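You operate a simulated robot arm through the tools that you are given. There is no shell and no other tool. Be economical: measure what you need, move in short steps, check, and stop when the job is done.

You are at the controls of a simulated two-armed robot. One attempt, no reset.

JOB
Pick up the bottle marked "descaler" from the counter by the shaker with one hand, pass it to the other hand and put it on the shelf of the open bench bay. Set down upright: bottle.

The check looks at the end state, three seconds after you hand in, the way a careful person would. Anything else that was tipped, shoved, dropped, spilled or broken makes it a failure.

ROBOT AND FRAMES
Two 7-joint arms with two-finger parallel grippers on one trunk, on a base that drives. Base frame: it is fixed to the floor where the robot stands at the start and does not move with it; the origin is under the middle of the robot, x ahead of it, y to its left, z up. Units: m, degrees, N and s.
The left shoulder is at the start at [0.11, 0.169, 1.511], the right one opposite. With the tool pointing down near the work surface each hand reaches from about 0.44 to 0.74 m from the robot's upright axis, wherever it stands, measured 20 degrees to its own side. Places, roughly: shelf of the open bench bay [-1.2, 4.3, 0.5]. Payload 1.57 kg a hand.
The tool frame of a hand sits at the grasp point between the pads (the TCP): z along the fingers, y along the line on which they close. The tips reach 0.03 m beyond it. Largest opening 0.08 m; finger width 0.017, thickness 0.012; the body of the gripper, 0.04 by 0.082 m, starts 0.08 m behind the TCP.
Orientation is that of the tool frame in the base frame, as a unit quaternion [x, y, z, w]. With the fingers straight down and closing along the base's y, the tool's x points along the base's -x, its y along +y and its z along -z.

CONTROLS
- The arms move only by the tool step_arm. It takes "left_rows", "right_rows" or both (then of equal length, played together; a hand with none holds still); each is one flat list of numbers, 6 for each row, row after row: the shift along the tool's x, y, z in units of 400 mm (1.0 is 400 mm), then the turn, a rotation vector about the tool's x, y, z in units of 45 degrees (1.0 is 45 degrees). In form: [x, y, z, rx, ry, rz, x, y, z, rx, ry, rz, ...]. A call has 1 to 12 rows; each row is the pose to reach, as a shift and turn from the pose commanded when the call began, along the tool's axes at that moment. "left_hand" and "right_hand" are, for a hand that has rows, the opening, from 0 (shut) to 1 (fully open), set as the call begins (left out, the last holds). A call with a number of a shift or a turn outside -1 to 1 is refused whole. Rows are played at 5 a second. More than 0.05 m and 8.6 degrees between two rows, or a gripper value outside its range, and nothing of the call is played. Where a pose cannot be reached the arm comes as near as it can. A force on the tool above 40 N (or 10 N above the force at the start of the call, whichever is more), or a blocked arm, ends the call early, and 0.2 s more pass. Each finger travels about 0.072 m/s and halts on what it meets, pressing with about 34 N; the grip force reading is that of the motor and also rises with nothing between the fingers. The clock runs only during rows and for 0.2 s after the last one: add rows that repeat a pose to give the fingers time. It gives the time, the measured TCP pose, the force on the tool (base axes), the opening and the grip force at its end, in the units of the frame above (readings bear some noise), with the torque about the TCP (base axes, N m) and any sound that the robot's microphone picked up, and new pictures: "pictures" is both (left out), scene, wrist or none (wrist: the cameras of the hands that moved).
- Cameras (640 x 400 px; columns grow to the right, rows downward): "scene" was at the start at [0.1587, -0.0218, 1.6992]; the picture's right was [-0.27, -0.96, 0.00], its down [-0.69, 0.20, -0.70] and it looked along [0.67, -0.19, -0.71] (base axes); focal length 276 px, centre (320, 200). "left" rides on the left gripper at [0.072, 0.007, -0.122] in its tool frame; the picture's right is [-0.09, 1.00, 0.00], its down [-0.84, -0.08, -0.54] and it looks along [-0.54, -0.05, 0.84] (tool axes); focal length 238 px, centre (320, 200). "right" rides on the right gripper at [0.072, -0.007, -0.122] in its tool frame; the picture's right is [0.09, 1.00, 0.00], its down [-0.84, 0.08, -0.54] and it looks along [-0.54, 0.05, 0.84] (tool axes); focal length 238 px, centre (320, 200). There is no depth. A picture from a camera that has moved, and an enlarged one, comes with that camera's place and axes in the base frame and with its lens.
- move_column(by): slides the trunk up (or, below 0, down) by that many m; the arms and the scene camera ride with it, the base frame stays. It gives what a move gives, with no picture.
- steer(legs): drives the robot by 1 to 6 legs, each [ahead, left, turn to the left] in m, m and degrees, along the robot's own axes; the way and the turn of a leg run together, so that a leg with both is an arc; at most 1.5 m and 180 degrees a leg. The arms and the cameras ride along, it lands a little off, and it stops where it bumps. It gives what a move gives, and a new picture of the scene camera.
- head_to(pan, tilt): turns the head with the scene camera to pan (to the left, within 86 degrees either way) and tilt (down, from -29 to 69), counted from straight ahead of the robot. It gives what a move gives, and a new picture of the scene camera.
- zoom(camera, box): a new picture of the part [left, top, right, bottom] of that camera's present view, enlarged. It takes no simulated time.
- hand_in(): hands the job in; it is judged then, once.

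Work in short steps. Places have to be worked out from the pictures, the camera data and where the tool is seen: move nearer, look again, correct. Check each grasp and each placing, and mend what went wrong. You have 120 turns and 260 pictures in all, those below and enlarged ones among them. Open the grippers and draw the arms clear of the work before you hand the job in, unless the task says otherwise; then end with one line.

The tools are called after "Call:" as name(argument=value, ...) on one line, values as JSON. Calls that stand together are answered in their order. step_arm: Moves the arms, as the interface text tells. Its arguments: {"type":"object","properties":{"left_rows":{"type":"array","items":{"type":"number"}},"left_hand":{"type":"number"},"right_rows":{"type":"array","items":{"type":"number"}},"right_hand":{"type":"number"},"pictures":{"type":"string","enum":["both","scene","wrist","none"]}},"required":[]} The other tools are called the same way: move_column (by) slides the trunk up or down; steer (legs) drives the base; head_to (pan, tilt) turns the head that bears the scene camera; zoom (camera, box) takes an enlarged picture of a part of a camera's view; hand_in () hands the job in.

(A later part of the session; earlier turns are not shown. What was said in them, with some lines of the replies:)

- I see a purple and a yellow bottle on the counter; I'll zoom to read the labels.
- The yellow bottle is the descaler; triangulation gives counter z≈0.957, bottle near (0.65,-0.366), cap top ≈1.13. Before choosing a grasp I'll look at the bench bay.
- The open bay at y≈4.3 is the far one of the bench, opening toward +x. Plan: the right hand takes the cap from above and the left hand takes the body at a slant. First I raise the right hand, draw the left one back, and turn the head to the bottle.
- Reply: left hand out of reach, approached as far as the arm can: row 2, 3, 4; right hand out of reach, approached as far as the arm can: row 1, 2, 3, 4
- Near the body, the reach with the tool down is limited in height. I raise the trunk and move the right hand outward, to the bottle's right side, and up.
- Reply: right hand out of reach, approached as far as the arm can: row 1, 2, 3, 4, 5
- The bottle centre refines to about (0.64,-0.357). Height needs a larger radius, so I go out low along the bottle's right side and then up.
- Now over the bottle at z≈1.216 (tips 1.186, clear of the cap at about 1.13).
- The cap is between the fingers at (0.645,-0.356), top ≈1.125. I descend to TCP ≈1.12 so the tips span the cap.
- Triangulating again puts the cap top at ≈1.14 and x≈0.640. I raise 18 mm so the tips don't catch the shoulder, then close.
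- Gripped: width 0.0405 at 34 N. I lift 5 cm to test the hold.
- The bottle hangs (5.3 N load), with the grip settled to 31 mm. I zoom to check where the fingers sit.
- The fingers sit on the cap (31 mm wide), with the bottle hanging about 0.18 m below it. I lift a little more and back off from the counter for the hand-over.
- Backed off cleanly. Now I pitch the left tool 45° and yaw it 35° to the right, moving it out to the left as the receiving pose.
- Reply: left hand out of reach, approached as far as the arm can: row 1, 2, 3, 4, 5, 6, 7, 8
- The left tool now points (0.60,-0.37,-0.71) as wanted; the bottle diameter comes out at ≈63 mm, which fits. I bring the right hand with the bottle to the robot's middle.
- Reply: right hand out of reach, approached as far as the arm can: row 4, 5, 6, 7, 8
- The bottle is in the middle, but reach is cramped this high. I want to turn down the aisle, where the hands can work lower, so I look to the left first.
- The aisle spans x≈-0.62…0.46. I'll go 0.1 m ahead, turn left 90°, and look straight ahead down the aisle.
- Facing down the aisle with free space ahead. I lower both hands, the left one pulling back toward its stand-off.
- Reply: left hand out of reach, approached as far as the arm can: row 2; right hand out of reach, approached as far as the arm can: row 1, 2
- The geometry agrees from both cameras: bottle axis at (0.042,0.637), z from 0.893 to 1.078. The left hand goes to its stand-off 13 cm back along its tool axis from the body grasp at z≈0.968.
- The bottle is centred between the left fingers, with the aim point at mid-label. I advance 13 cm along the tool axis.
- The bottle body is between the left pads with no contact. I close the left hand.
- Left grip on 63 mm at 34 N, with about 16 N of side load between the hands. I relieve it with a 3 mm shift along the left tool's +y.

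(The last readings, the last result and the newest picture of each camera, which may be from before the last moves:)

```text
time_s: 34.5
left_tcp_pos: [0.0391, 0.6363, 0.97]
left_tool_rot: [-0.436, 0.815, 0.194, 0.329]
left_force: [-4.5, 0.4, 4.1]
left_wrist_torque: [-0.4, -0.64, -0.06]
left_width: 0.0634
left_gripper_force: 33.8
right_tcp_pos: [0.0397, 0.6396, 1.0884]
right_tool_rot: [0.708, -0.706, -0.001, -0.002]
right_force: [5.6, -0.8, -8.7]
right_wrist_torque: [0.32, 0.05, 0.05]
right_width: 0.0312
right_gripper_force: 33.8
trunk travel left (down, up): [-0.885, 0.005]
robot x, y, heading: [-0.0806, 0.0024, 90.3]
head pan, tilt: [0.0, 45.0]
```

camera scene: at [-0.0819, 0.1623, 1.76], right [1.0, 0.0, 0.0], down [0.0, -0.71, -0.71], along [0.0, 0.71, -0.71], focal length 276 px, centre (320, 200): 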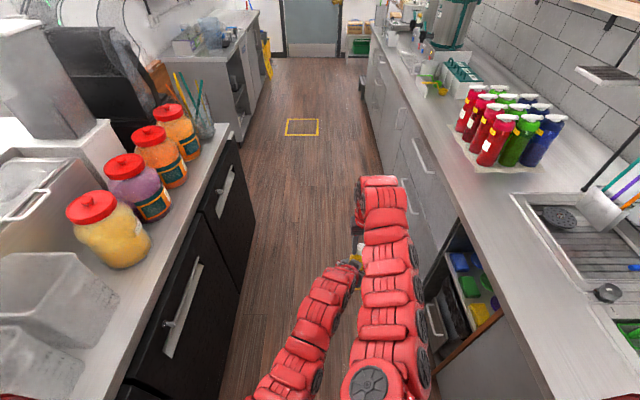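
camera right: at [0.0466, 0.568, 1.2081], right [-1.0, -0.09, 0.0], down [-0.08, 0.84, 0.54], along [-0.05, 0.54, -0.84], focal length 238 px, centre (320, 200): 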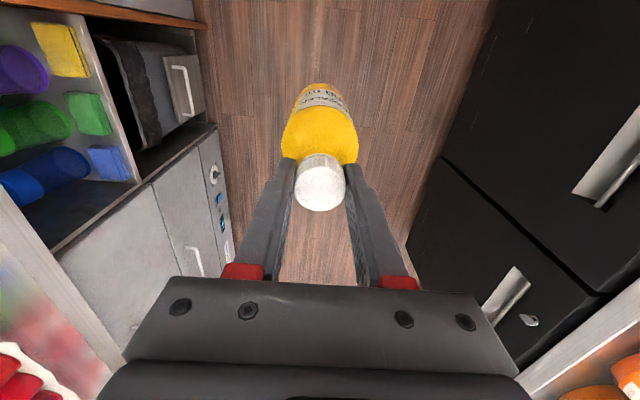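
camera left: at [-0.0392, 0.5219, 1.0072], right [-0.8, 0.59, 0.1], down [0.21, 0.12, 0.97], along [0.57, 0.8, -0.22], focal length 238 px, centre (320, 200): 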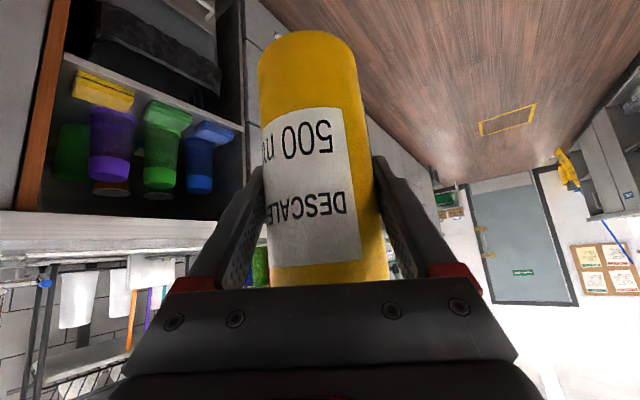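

Load is mostly relieved. The left hand holds firmly, so the right hand opens and I then check the load on the left.

Call:
step_arm(right_rows=[0, 0, 0, 0, 0, 0, 0, 0, 0, 0, 0, 0, 0, 0, 0, 0, 0, 0, 0, 0, 0, 0, 0, 0], right_hand=1, pictures="wrist")

```text
time_s: 35.5
left_tcp_pos: [0.0397, 0.6371, 0.9713]
left_tool_rot: [-0.436, 0.815, 0.194, 0.328]
left_force: [0.2, -1.4, -0.6]
left_wrist_torque: [-0.02, -0.01, 0.02]
left_width: 0.0625
left_gripper_force: 34.4
right_tcp_pos: [0.0412, 0.6389, 1.0876]
right_tool_rot: [0.708, -0.706, -0.001, -0.002]
right_force: [0.3, 0.0, -0.3]
right_wrist_torque: [-0.02, 0.01, 0.01]
right_width: 0.0801
right_gripper_force: 0.1
trunk travel left (down, up): [-0.885, 0.005]
robot x, y, heading: [-0.0821, -0.0017, 90.0]
head pan, tilt: [0.0, 45.0]
camera right: at [0.0461, 0.5671, 1.209], right [-1.0, -0.09, 0.0], down [-0.08, 0.83, 0.54], along [-0.05, 0.54, -0.84], focal length 238 px, centre (320, 200)
```

right: 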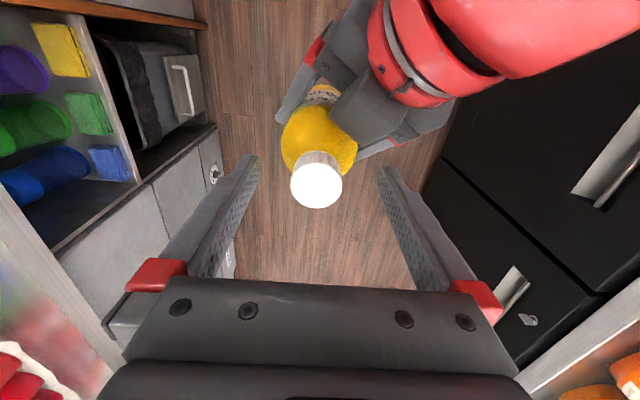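

The right hand is open and the bottle stays in place. I raise the right hand off and check the left's load.

Call:
step_arm(right_rows=[0, 0, -0.08, 0, 0, 0, 0, 0, -0.16, 0, 0, 0, 0, 0, -0.24, 0, 0, 0], pictures="wrist")

```text
time_s: 36.3
left_tcp_pos: [0.0399, 0.6372, 0.9692]
left_tool_rot: [-0.436, 0.815, 0.194, 0.327]
left_force: [0.2, -0.1, -0.1]
left_wrist_torque: [0.02, -0.01, -0.01]
left_width: 0.0624
left_gripper_force: 33.4
right_tcp_pos: [0.0392, 0.6411, 1.1632]
right_tool_rot: [0.708, -0.706, 0.0, -0.001]
right_force: [-0.7, -1.3, -0.6]
right_wrist_torque: [0.02, 0.01, 0.01]
right_width: 0.0801
right_gripper_force: 0.1
right hand out of reach, approached as far as the arm can: row 2, 3
trunk travel left (down, up): [-0.885, 0.005]
robot x, y, heading: [-0.0785, 0.0039, 90.3]
head pan, tilt: [0.0, 45.0]
camera right: at [0.0456, 0.5701, 1.2845], right [-1.0, -0.09, 0.0], down [-0.08, 0.84, 0.54], along [-0.05, 0.54, -0.84], focal length 238 px, centre (320, 200)
```

right: 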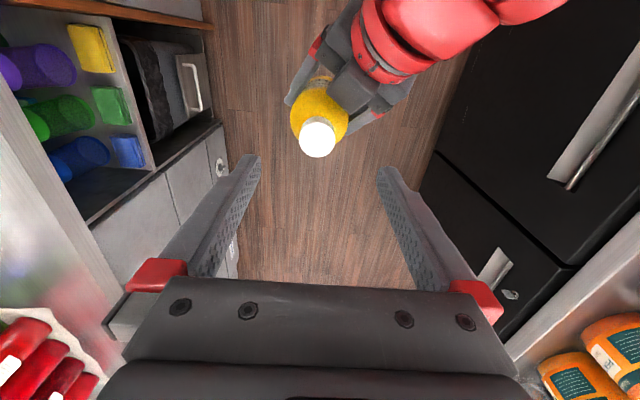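

The bottle is held by the left hand alone. I move the right hand aside and check the scene before driving.

Call:
step_arm(right_rows=[0, -0.1, 0, 0, 0, 0, 0, -0.2, 0, 0, 0, 0, 0, -0.3, 0, 0, 0, 0, 0, -0.38, 0, 0, 0, 0], pictures="scene")

Call:
head_to(pan=0, tilt=25)

```text
time_s: 37.3
left_tcp_pos: [0.0396, 0.6374, 0.9689]
left_tool_rot: [-0.437, 0.815, 0.194, 0.327]
left_force: [-0.3, -0.2, -0.4]
left_wrist_torque: [0.02, 0.02, -0.01]
left_width: 0.0628
left_gripper_force: 34.0
right_tcp_pos: [0.1912, 0.6427, 1.1632]
right_tool_rot: [0.708, -0.706, -0.002, 0.0]
right_force: [0.2, 0.8, 0.2]
right_wrist_torque: [-0.01, 0.01, 0.0]
right_width: 0.0802
right_gripper_force: 0.0
right hand out of reach, approached as far as the arm can: row 1
trunk travel left (down, up): [-0.885, 0.005]
robot x, y, heading: [-0.0842, -0.0008, 90.3]
head pan, tilt: [0.0, 45.0]
camera scene: at [-0.0805, 0.1638, 1.7598], right [1.0, 0.0, 0.0], down [0.0, -0.71, -0.71], along [0.0, 0.71, -0.71], focal length 276 px, centre (320, 200)
```

scene: 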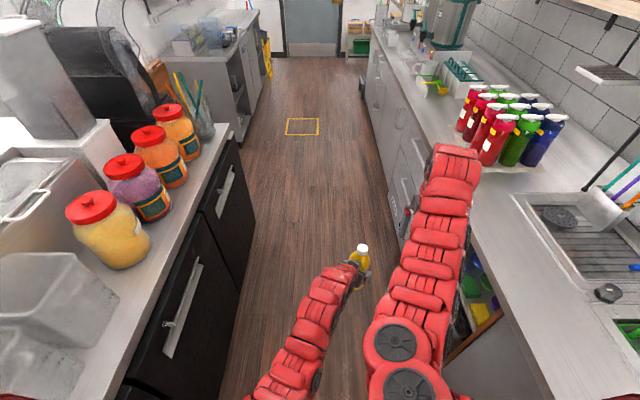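

```text
time_s: 38.1
left_tcp_pos: [0.04, 0.637, 0.97]
left_tool_rot: [-0.436, 0.815, 0.194, 0.328]
left_force: [-0.1, -0.4, -0.2]
left_wrist_torque: [0.03, 0.05, 0.03]
left_width: 0.0625
left_gripper_force: 33.8
right_tcp_pos: [0.1901, 0.641, 1.1626]
right_tool_rot: [0.708, -0.706, -0.001, -0.001]
right_force: [0.7, -0.7, -0.1]
right_wrist_torque: [-0.02, 0.04, -0.01]
right_width: 0.0799
right_gripper_force: 0.1
trunk travel left (down, up): [-0.885, 0.005]
robot x, y, heading: [-0.081, 0.0022, 90.2]
head pan, tilt: [0.0, 25.0]
camera scene: at [-0.0818, 0.1737, 1.7904], right [1.0, 0.0, 0.0], down [0.0, -0.42, -0.91], along [0.0, 0.91, -0.42], focal length 276 px, centre (320, 200)
```

scene: 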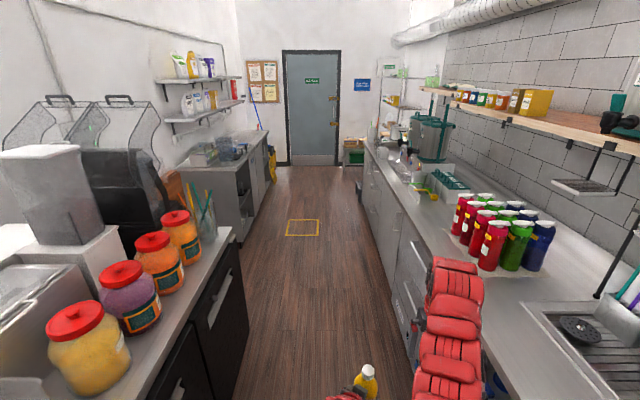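

The aisle is clear. I drive 3 m down it.

Call:
steer(legs=[[1.5, 0, 0], [1.5, 0, 0]])

```text
time_s: 52.5
left_tcp_pos: [0.0212, 3.6234, 0.9694]
left_tool_rot: [-0.436, 0.815, 0.194, 0.328]
left_force: [-0.6, 0.9, 0.2]
left_wrist_torque: [-0.01, 0.01, 0.0]
left_width: 0.0623
left_gripper_force: 34.3
right_tcp_pos: [0.173, 3.6292, 1.1635]
right_tool_rot: [0.708, -0.706, -0.001, -0.001]
right_force: [1.5, 0.4, -0.9]
right_wrist_torque: [0.02, -0.03, -0.01]
right_width: 0.08
right_gripper_force: 0.0
trunk travel left (down, up): [-0.885, 0.005]
robot x, y, heading: [-0.0999, 2.9846, 90.1]
head pan, tilt: [0.0, 25.0]
camera scene: at [-0.0991, 3.1602, 1.7905], right [1.0, 0.0, 0.0], down [0.0, -0.42, -0.91], along [0.0, 0.91, -0.42], focal length 276 px, centre (320, 200)
```

scene: 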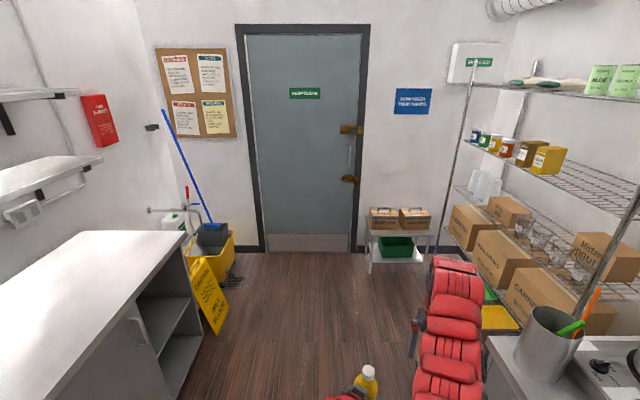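

The far bay's opening spans y≈4.09–4.55, front x≈-0.9. I drive ahead 1.2 m and turn left to face it; the wet-floor sign sits beyond the bench end and is out of the sweep.

Call:
steer(legs=[[1.2, 0, 0], [0, 0, 45], [0, 0, 45]])

Call:
head_to(pan=0, tilt=50)

```text
time_s: 62.7
left_tcp_pos: [-0.7295, 4.3098, 0.9702]
left_tool_rot: [0.884, -0.272, -0.369, -0.096]
left_force: [0.4, 0.0, -0.8]
left_wrist_torque: [0.01, 0.0, 0.02]
left_width: 0.0625
left_gripper_force: 34.2
right_tcp_pos: [-0.7333, 4.4634, 1.162]
right_tool_rot: [1.0, -0.004, -0.002, 0.001]
right_force: [0.7, -0.1, -0.5]
right_wrist_torque: [0.0, -0.02, -0.01]
right_width: 0.0799
right_gripper_force: 0.0
trunk travel left (down, up): [-0.885, 0.005]
robot x, y, heading: [-0.0945, 4.183, 179.5]
head pan, tilt: [0.0, 25.0]
camera scene: at [-0.2671, 4.1853, 1.7905], right [0.01, 1.0, 0.0], down [0.42, 0.0, -0.91], along [-0.91, 0.01, -0.42], focal length 276 px, centre (320, 200)
```

scene: 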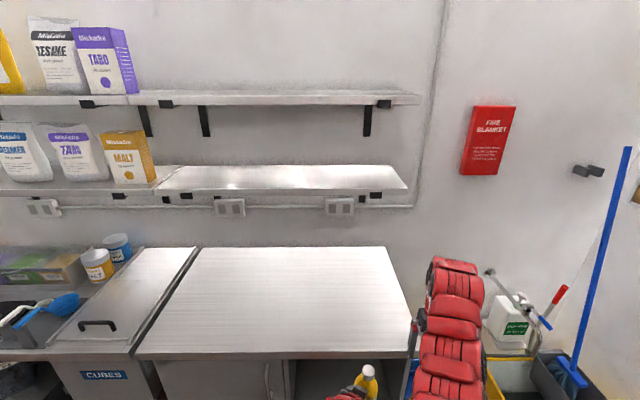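

```text
time_s: 63.6
left_tcp_pos: [-0.7301, 4.311, 0.9688]
left_tool_rot: [0.884, -0.273, -0.368, -0.096]
left_force: [-0.4, -0.3, 0.3]
left_wrist_torque: [0.02, 0.0, -0.02]
left_width: 0.0624
left_gripper_force: 34.2
right_tcp_pos: [-0.7337, 4.4614, 1.1638]
right_tool_rot: [1.0, -0.004, -0.003, 0.0]
right_force: [0.2, 0.4, -0.8]
right_wrist_torque: [0.01, -0.01, -0.04]
right_width: 0.0799
right_gripper_force: 0.0
trunk travel left (down, up): [-0.885, 0.005]
robot x, y, heading: [-0.0975, 4.1819, 179.5]
head pan, tilt: [0.0, 50.0]
camera scene: at [-0.2519, 4.185, 1.753], right [0.01, 1.0, 0.0], down [0.77, -0.01, -0.64], along [-0.64, 0.01, -0.77], focal length 276 px, centre (320, 200)
```

scene: 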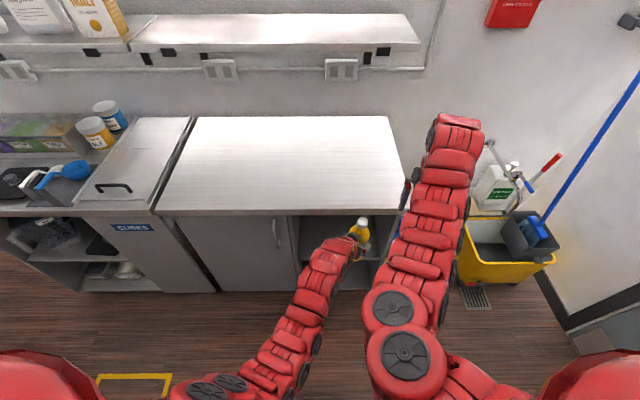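

Right arm must be out of the way before the trunk goes down: I draw it back and to the side, while rotating the left tool about the vertical to point straight ahead.

Call:
step_arm(right_rows=[0.077, -0.05, 0.0475, 0, 0, 0, 0.154, -0.1, 0.095, 0, 0, 0, 0.231, -0.15, 0.1425, 0, 0, 0, 0.308, -0.2, 0.19, 0, 0, 0, 0.385, -0.25, 0.2375, 0, 0, 0, 0.462, -0.3, 0.285, 0, 0, 0, 0.54, -0.35, 0.3325, 0, 0, 0], left_rows=[0, 0, 0, -0.07, 0.003, -0.0706, 0, 0, 0, -0.14, 0.006, -0.141, 0, 0, 0, -0.21, 0.009, -0.212, 0, 0, 0, -0.28, 0.012, -0.282, 0, 0, 0, -0.35, 0.014, -0.353, 0, 0, 0, -0.42, 0.017, -0.424, 0, 0, 0, -0.49, 0.02, -0.494])

```text
time_s: 65.2
left_tcp_pos: [-0.7299, 4.3109, 0.9695]
left_tool_rot: [0.924, -0.024, -0.382, 0.007]
left_force: [1.1, 0.4, -0.1]
left_wrist_torque: [0.01, -0.03, -0.01]
left_width: 0.0625
left_gripper_force: 33.9
right_tcp_pos: [-0.5167, 4.6033, 1.0278]
right_tool_rot: [1.0, -0.005, -0.002, 0.0]
right_force: [0.0, 0.3, 0.3]
right_wrist_torque: [-0.05, -0.04, 0.01]
right_width: 0.0799
right_gripper_force: 0.1
right hand out of reach, approached as far as the arm can: row 1, 2, 3, 4
trunk travel left (down, up): [-0.885, 0.005]
robot x, y, heading: [-0.0956, 4.1841, 179.5]
head pan, tilt: [0.0, 50.0]
camera scene: at [-0.2509, 4.1859, 1.7531], right [0.01, 1.0, 0.0], down [0.77, -0.01, -0.64], along [-0.64, 0.0, -0.77], focal length 276 px, centre (320, 200)
camera right: at [-0.445, 4.6094, 1.15], right [0.08, -1.0, 0.0], down [-0.84, -0.07, 0.55], along [-0.54, -0.05, -0.84], focal length 238 px, centre (320, 200)
camera left: at [-0.5938, 4.298, 1.0069], right [-0.1, -0.99, 0.1], down [-0.21, 0.12, 0.97], along [-0.97, 0.08, -0.22], focal length 238 px, centre (320, 200)
```

scene: 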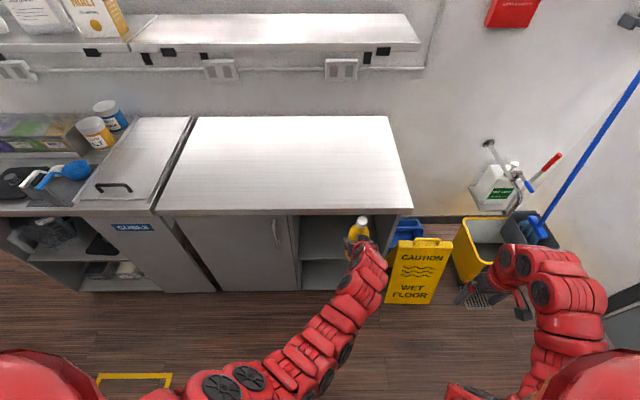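
right: 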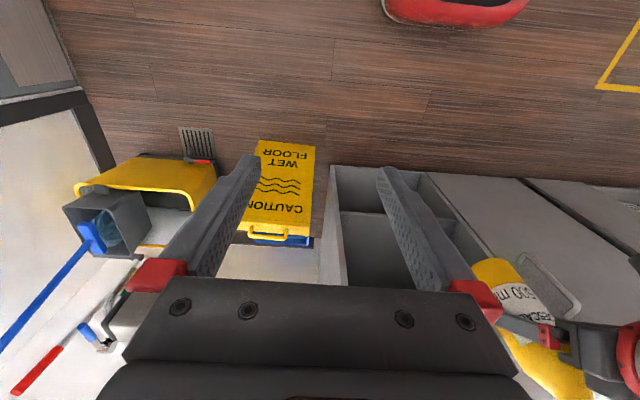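
left: 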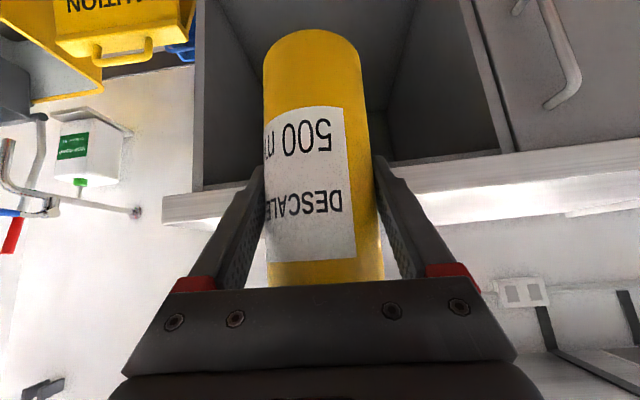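

The bay's upper compartment is empty and the bottle faces it. I lower the trunk 0.30 m, still in front of the bench, and look again.

Call:
move_column(by=-0.3)

Call:
head_to(pan=10, tilt=45)

Call:
zoom(camera="left", box=[0, 0, 640, 400])

```text
time_s: 68.2
left_tcp_pos: [-0.7286, 4.3106, 0.6706]
left_tool_rot: [0.924, -0.024, -0.381, 0.008]
left_force: [0.5, 0.0, 1.1]
left_wrist_torque: [0.05, 0.0, -0.01]
left_width: 0.0624
left_gripper_force: 34.4
right_tcp_pos: [-0.5173, 4.6017, 0.73]
right_tool_rot: [1.0, -0.004, -0.002, 0.0]
right_force: [0.2, -0.7, -0.7]
right_wrist_torque: [-0.01, -0.01, -0.02]
right_width: 0.0801
right_gripper_force: 0.1
trunk travel left (down, up): [-0.585, 0.305]
robot x, y, heading: [-0.0945, 4.1816, 179.3]
head pan, tilt: [0.0, 50.0]
```

```text
time_s: 68.9
left_tcp_pos: [-0.7303, 4.3096, 0.6702]
left_tool_rot: [0.924, -0.024, -0.382, 0.007]
left_force: [-0.5, -0.2, 0.1]
left_wrist_torque: [0.02, 0.01, 0.04]
left_width: 0.0625
left_gripper_force: 34.0
right_tcp_pos: [-0.5163, 4.601, 0.729]
right_tool_rot: [1.0, -0.004, -0.002, 0.0]
right_force: [0.5, -0.1, 0.4]
right_wrist_torque: [-0.04, 0.03, 0.01]
right_width: 0.0799
right_gripper_force: 0.1
trunk travel left (down, up): [-0.585, 0.305]
robot x, y, heading: [-0.0962, 4.1847, 179.4]
head pan, tilt: [10.0, 45.0]
camera scene: at [-0.2549, 4.171, 1.4599], right [-0.16, 0.99, 0.0], down [0.7, 0.12, -0.71], along [-0.7, -0.12, -0.71], focal length 276 px, centre (320, 200)
```

scene: 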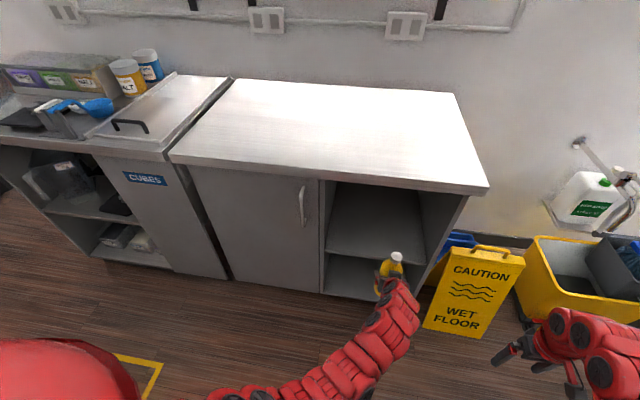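

```text
1.00 times, centred on (320, 200) of left (not enlarged: the box is as wide or as high as the picture)
camera zoom: at [-0.5943, 4.2973, 0.7069], right [-0.1, -0.99, 0.1], down [-0.21, 0.12, 0.97], along [-0.97, 0.08, -0.22], focal length 238 px, centre (320, 200)
```

zoom: 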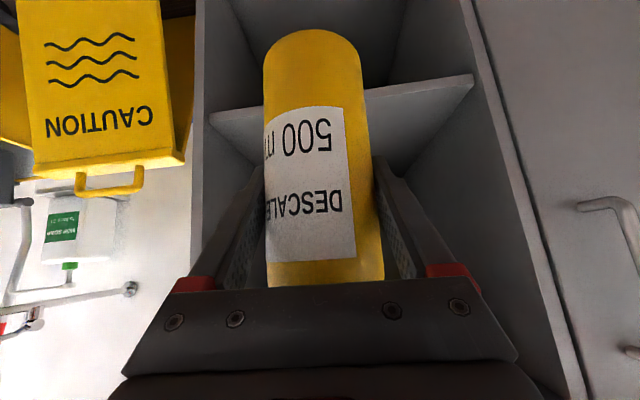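

I zoom on the shelf edges in both views to fix the shelf height and depth.

Call:
zoom(camera="scene", box=[300, 160, 500, 300])

Call:
zoom(camera="left", box=[190, 0, 490, 200])

```text
2.86 times, centred on (400, 230) of scene
camera zoom: at [-0.2549, 4.171, 1.4599], right [-0.16, 0.99, 0.0], down [0.7, 0.12, -0.71], along [-0.7, -0.12, -0.71], focal length 790 px, centre (91, 114)
```

zoom: 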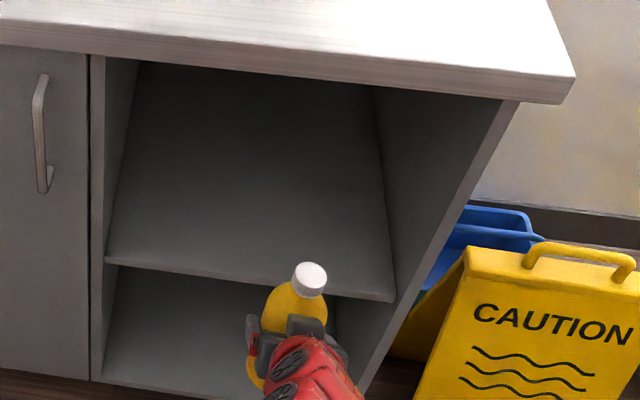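

```text
2.00 times, centred on (340, 100) of left
camera zoom: at [-0.5943, 4.2973, 0.7069], right [-0.1, -0.99, 0.1], down [-0.21, 0.12, 0.97], along [-0.97, 0.08, -0.22], focal length 477 px, centre (280, 400)
```

zoom: 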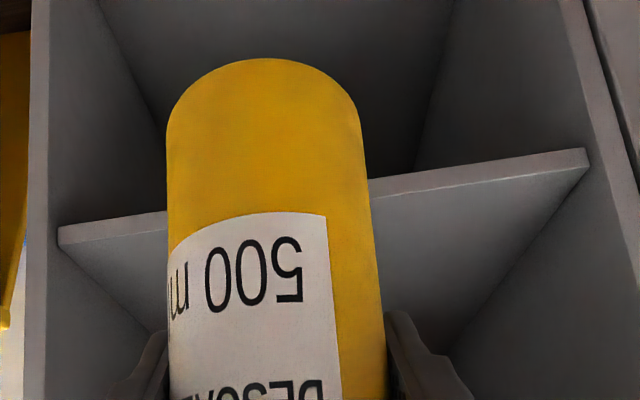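

Triangulated: shelf front-top edge at x≈-0.926, z≈0.483, spanning y 4.08–4.49; bottle bottom is ≈0.077 below the left TCP. I tuck the right hand a bit more and lower the trunk by 7 cm so the bottle enters ≈4 cm above the shelf.

Call:
step_arm(right_rows=[0.075, -0.075, 0, 0, 0, 0, 0.15, -0.15, 0, 0, 0, 0], pictures="none")

Call:
move_column(by=-0.07)

Call:
steer(legs=[[0.12, 0, 0]])

Call:
zoom(camera="left", box=[0, 0, 640, 400])

```text
time_s: 69.5
left_tcp_pos: [-0.731, 4.3097, 0.6707]
left_tool_rot: [0.924, -0.024, -0.382, 0.007]
left_force: [-0.4, -0.3, 0.4]
left_wrist_torque: [0.01, -0.01, 0.0]
left_width: 0.0623
left_gripper_force: 33.8
right_tcp_pos: [-0.4576, 4.6626, 0.7277]
right_tool_rot: [1.0, -0.003, -0.001, 0.001]
right_force: [-0.2, 0.7, 0.4]
right_wrist_torque: [-0.01, -0.01, 0.01]
right_width: 0.0799
right_gripper_force: 0.0
trunk travel left (down, up): [-0.585, 0.305]
robot x, y, heading: [-0.095, 4.1834, 179.5]
head pan, tilt: [10.0, 45.0]
```

```text
time_s: 70.6
left_tcp_pos: [-0.73, 4.3105, 0.6011]
left_tool_rot: [0.924, -0.024, -0.382, 0.006]
left_force: [-0.9, -0.5, -0.5]
left_wrist_torque: [0.02, -0.03, 0.0]
left_width: 0.0625
left_gripper_force: 33.8
right_tcp_pos: [-0.4596, 4.6623, 0.6587]
right_tool_rot: [1.0, -0.003, -0.001, 0.0]
right_force: [0.2, 0.4, -0.6]
right_wrist_torque: [0.02, -0.03, 0.02]
right_width: 0.08
right_gripper_force: 0.0
trunk travel left (down, up): [-0.515, 0.375]
robot x, y, heading: [-0.0978, 4.1882, 179.4]
head pan, tilt: [10.0, 45.0]
```

```text
time_s: 71.8
left_tcp_pos: [-0.8507, 4.3112, 0.5985]
left_tool_rot: [0.924, -0.024, -0.381, 0.007]
left_force: [-0.5, -0.3, 0.1]
left_wrist_torque: [0.04, 0.01, 0.02]
left_width: 0.0624
left_gripper_force: 34.1
right_tcp_pos: [-0.5792, 4.6618, 0.6583]
right_tool_rot: [1.0, -0.003, -0.001, 0.0]
right_force: [0.1, 0.5, -0.9]
right_wrist_torque: [0.04, 0.0, 0.02]
right_width: 0.0799
right_gripper_force: 0.0
trunk travel left (down, up): [-0.515, 0.375]
robot x, y, heading: [-0.2168, 4.1794, 179.5]
head pan, tilt: [10.0, 45.0]
camera scene: at [-0.3776, 4.1717, 1.3897], right [-0.17, 0.99, 0.0], down [0.7, 0.12, -0.71], along [-0.7, -0.12, -0.71], focal length 276 px, centre (320, 200)
```

scene: 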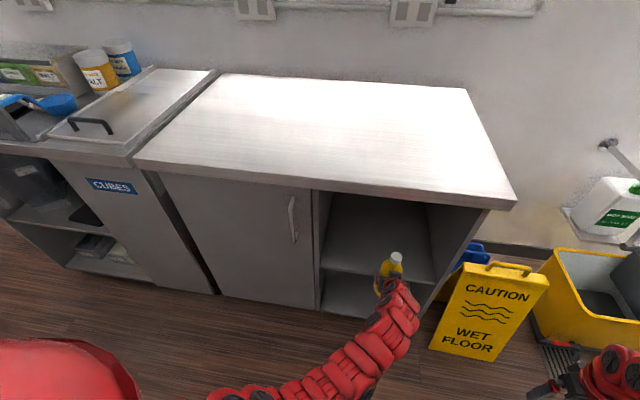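

```text
1.00 times, centred on (320, 200) of left (not enlarged: the box is as wide or as high as the picture)
camera zoom: at [-0.7163, 4.2978, 0.6363], right [-0.1, -0.99, 0.1], down [-0.21, 0.12, 0.97], along [-0.97, 0.08, -0.22], focal length 238 px, centre (320, 200)
```

zoom: 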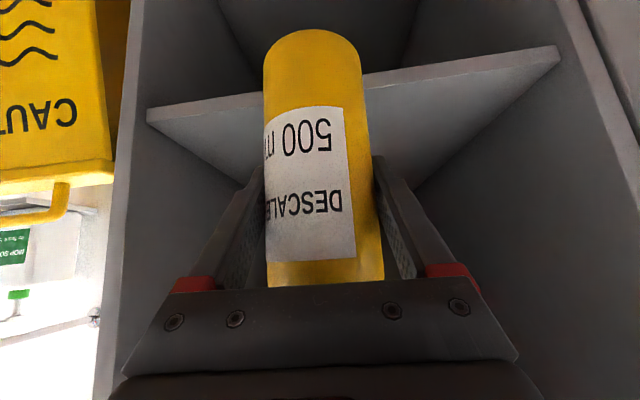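

The clearance is consistent (shelf z≈0.48, bottle bottom ≈0.52). I drive in another 0.18 m.

Call:
steer(legs=[[0.1, 0, 0], [0.08, 0, 0]])

Call:
zoom(camera="left", box=[0, 0, 640, 400])

```text
time_s: 73.7
left_tcp_pos: [-1.0324, 4.3121, 0.5994]
left_tool_rot: [0.924, -0.024, -0.381, 0.007]
left_force: [1.0, 0.4, -1.5]
left_wrist_torque: [0.0, -0.03, 0.0]
left_width: 0.0625
left_gripper_force: 33.1
right_tcp_pos: [-0.7602, 4.6635, 0.6582]
right_tool_rot: [1.0, -0.004, -0.001, 0.0]
right_force: [-0.3, 1.2, -0.3]
right_wrist_torque: [-0.01, -0.05, -0.03]
right_width: 0.0799
right_gripper_force: 0.1
trunk travel left (down, up): [-0.515, 0.375]
robot x, y, heading: [-0.3966, 4.1834, 179.8]
head pan, tilt: [10.0, 45.0]
camera scene: at [-0.5579, 4.1731, 1.3897], right [-0.17, 0.99, 0.0], down [0.7, 0.12, -0.71], along [-0.7, -0.12, -0.71], focal length 276 px, centre (320, 200)
```

scene: 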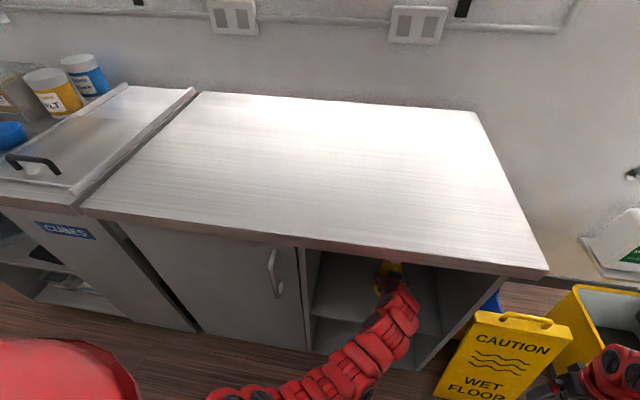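

```text
1.00 times, centred on (320, 200) of left (not enlarged: the box is as wide or as high as the picture)
camera zoom: at [-0.8966, 4.2993, 0.6363], right [-0.1, -0.99, 0.1], down [-0.21, 0.12, 0.97], along [-0.97, 0.08, -0.22], focal length 238 px, centre (320, 200)
```

zoom: 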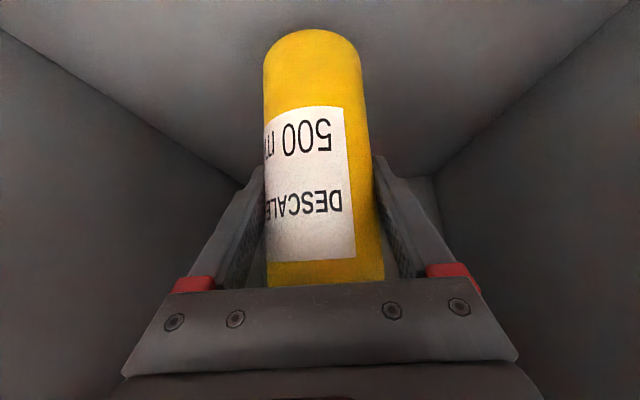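

The bottle is well inside the compartment at x≈-1.03. I lower 28 mm straight down with the arm.

Call:
step_arm(left_rows=[0.0247, -0.001, 0.0248, 0, 0, 0, 0.0494, -0.002, 0.0496, 0, 0, 0, 0.0494, -0.002, 0.0496, 0, 0, 0], pictures="wrist")

```text
time_s: 74.5
left_tcp_pos: [-1.0322, 4.3124, 0.572]
left_tool_rot: [0.924, -0.024, -0.381, 0.007]
left_force: [-0.5, -0.2, -0.4]
left_wrist_torque: [0.02, -0.02, 0.0]
left_width: 0.0624
left_gripper_force: 33.7
right_tcp_pos: [-0.76, 4.6639, 0.6586]
right_tool_rot: [1.0, -0.003, -0.002, 0.0]
right_force: [-0.6, -0.4, -1.3]
right_wrist_torque: [0.01, -0.04, 0.01]
right_width: 0.0799
right_gripper_force: 0.0
trunk travel left (down, up): [-0.515, 0.375]
robot x, y, heading: [-0.3968, 4.1858, 179.3]
head pan, tilt: [10.0, 45.0]
camera left: at [-0.8958, 4.2995, 0.6087], right [-0.1, -0.99, 0.1], down [-0.21, 0.12, 0.97], along [-0.97, 0.08, -0.22], focal length 238 px, centre (320, 200)
```

left: 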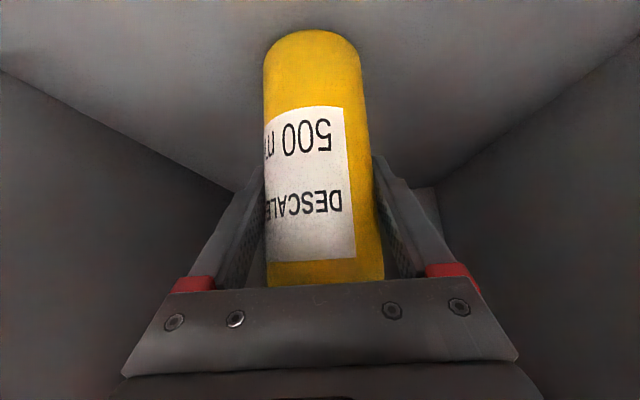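

Not touching yet. I go down in 2 mm rows, up to 12 mm, watching the force.

Call:
step_arm(left_rows=[0.0035, 0, 0.0035, 0, 0, 0, 0.007, 0, 0.007, 0, 0, 0, 0.0106, 0, 0.0106, 0, 0, 0, 0.0141, 0, 0.0142, 0, 0, 0, 0.0141, 0, 0.0142, 0, 0, 0], pictures="none")

```text
time_s: 75.7
left_tcp_pos: [-1.0324, 4.312, 0.5669]
left_tool_rot: [0.923, -0.024, -0.384, 0.006]
left_force: [-0.3, -2.2, 7.6]
left_wrist_torque: [0.18, 0.12, 0.04]
left_width: 0.0624
left_gripper_force: 34.2
right_tcp_pos: [-0.7588, 4.6643, 0.6593]
right_tool_rot: [1.0, -0.004, -0.002, 0.0]
right_force: [0.5, -1.0, 0.4]
right_wrist_torque: [0.01, 0.04, -0.02]
right_width: 0.08
right_gripper_force: 0.0
trunk travel left (down, up): [-0.515, 0.375]
robot x, y, heading: [-0.3955, 4.1852, 179.8]
head pan, tilt: [10.0, 45.0]
```

Contact with the shelf (7.6 N up). I open the left hand in place.

Call:
step_arm(left_rows=[0, 0, 0, 0, 0, 0, 0, 0, 0, 0, 0, 0, 0, 0, 0, 0, 0, 0, 0, 0, 0, 0, 0, 0], left_hand=1, pictures="wrist")

```text
time_s: 76.7
left_tcp_pos: [-1.0313, 4.3114, 0.5641]
left_tool_rot: [0.924, -0.024, -0.382, 0.008]
left_force: [0.1, 0.8, 0.3]
left_wrist_torque: [0.03, 0.03, -0.02]
left_width: 0.0801
left_gripper_force: 0.0
right_tcp_pos: [-0.7601, 4.6648, 0.6584]
right_tool_rot: [1.0, -0.004, -0.002, 0.0]
right_force: [0.7, 0.1, 0.0]
right_wrist_torque: [0.0, -0.02, -0.01]
right_width: 0.0799
right_gripper_force: 0.0
trunk travel left (down, up): [-0.515, 0.375]
robot x, y, heading: [-0.3952, 4.1829, 179.7]
head pan, tilt: [10.0, 45.0]
camera left: at [-0.8956, 4.299, 0.6013], right [-0.1, -0.99, 0.1], down [-0.21, 0.12, 0.97], along [-0.97, 0.08, -0.22], focal length 238 px, centre (320, 200)
```

left: 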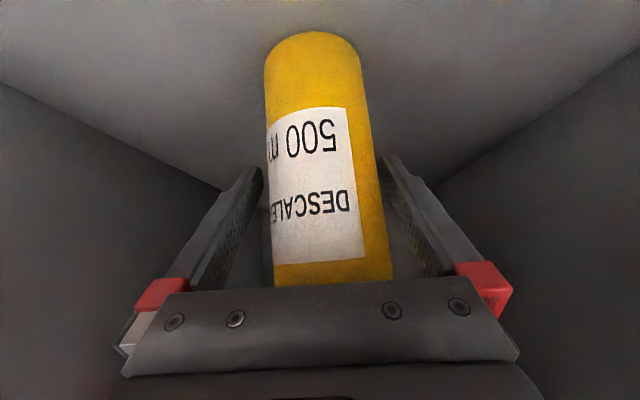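

The bottle stands free between the open fingers. I retract 13 cm along the tool axis (the hand keeps to its own line, clear of the slab).

Call:
step_arm(left_rows=[0, 0, -0.06, 0, 0, 0, 0, 0, -0.13, 0, 0, 0, 0, 0, -0.2, 0, 0, 0, 0, 0, -0.27, 0, 0, 0, 0, 0, -0.325, 0, 0, 0, 0, 0, -0.325, 0, 0, 0])

```text
time_s: 78.1
left_tcp_pos: [-0.9395, 4.3107, 0.6569]
left_tool_rot: [0.925, -0.023, -0.38, 0.008]
left_force: [0.0, 0.4, -0.3]
left_wrist_torque: [0.03, 0.0, 0.03]
left_width: 0.0798
left_gripper_force: 0.0
right_tcp_pos: [-0.7601, 4.6644, 0.6587]
right_tool_rot: [1.0, -0.003, -0.002, 0.002]
right_force: [-0.1, -0.2, -0.1]
right_wrist_torque: [-0.02, 0.01, 0.0]
right_width: 0.0799
right_gripper_force: 0.1
trunk travel left (down, up): [-0.515, 0.375]
robot x, y, heading: [-0.3935, 4.1875, 179.6]
head pan, tilt: [10.0, 45.0]
camera scene: at [-0.5561, 4.173, 1.39], right [-0.17, 0.99, 0.0], down [0.7, 0.12, -0.71], along [-0.7, -0.12, -0.71], focal length 276 px, centre (320, 200)
camera left: at [-0.804, 4.2976, 0.6934], right [-0.1, -0.99, 0.1], down [-0.21, 0.12, 0.97], along [-0.97, 0.08, -0.22], focal length 238 px, centre (320, 200)
```

scene: 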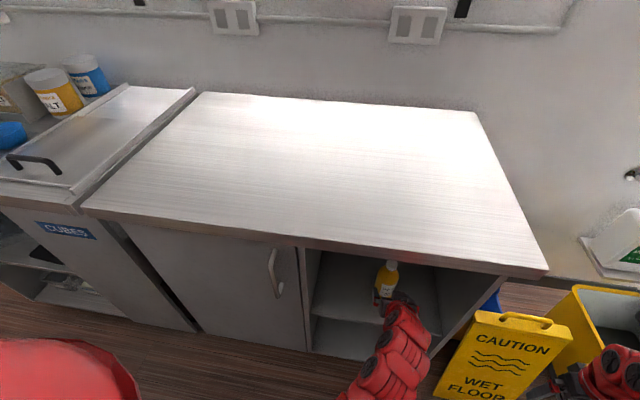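
left: 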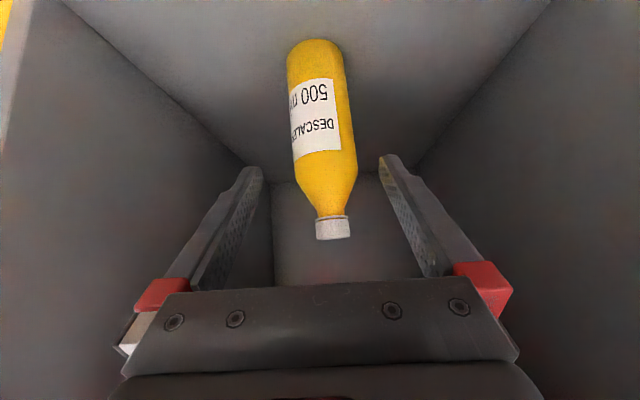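

Upright on the shelf. I drive back 0.35 m so both hands are clear, and check the result.

Call:
steer(legs=[[-0.35, 0, 0]])

Call:
zoom(camera="left", box=[160, 50, 480, 250])

```text
time_s: 80.3
left_tcp_pos: [-0.5909, 4.3084, 0.657]
left_tool_rot: [0.924, -0.024, -0.381, 0.007]
left_force: [-0.3, 0.4, 0.9]
left_wrist_torque: [-0.03, -0.02, 0.02]
left_width: 0.0797
left_gripper_force: 0.1
right_tcp_pos: [-0.411, 4.6616, 0.6589]
right_tool_rot: [1.0, -0.004, -0.003, 0.0]
right_force: [-0.2, -0.2, 0.8]
right_wrist_torque: [0.0, -0.04, -0.03]
right_width: 0.0799
right_gripper_force: 0.0
trunk travel left (down, up): [-0.515, 0.375]
robot x, y, heading: [-0.0474, 4.1827, 179.5]
head pan, tilt: [10.0, 45.0]
camera scene: at [-0.2064, 4.1703, 1.3901], right [-0.17, 0.99, 0.0], down [0.7, 0.12, -0.71], along [-0.7, -0.12, -0.71], focal length 276 px, centre (320, 200)
```

scene: 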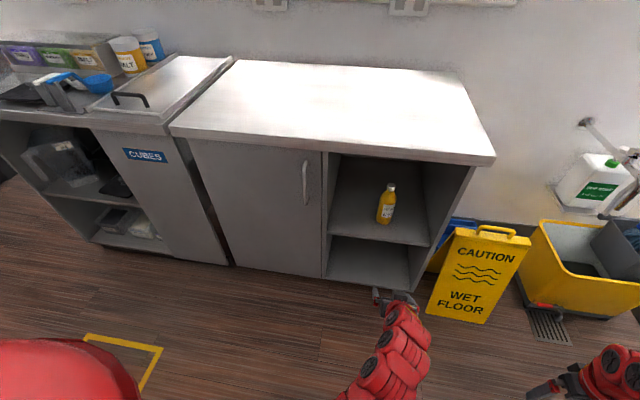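

```text
2.00 times, centred on (320, 150) of left
camera zoom: at [-0.4552, 4.295, 0.6939], right [-0.1, -0.99, 0.1], down [-0.21, 0.12, 0.97], along [-0.97, 0.08, -0.22], focal length 477 px, centre (320, 300)
```

zoom: 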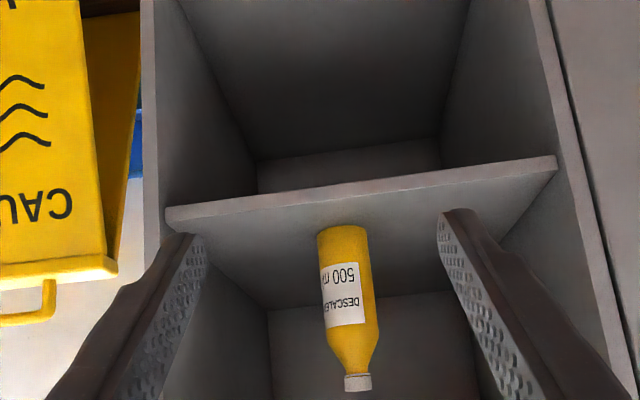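

The bottle stands upright on the shelf, nothing else was disturbed, both grippers are open and the arms are clear. I hand in.

Call:
hand_in()

```text
The job is handed in.
```

The descaler bottle is standing upright on the shelf of the open bench bay. The right hand picked it up and passed it to the left, which set it down. My last pictures showed nothing else disturbed; both grippers were open and clear when I handed in.
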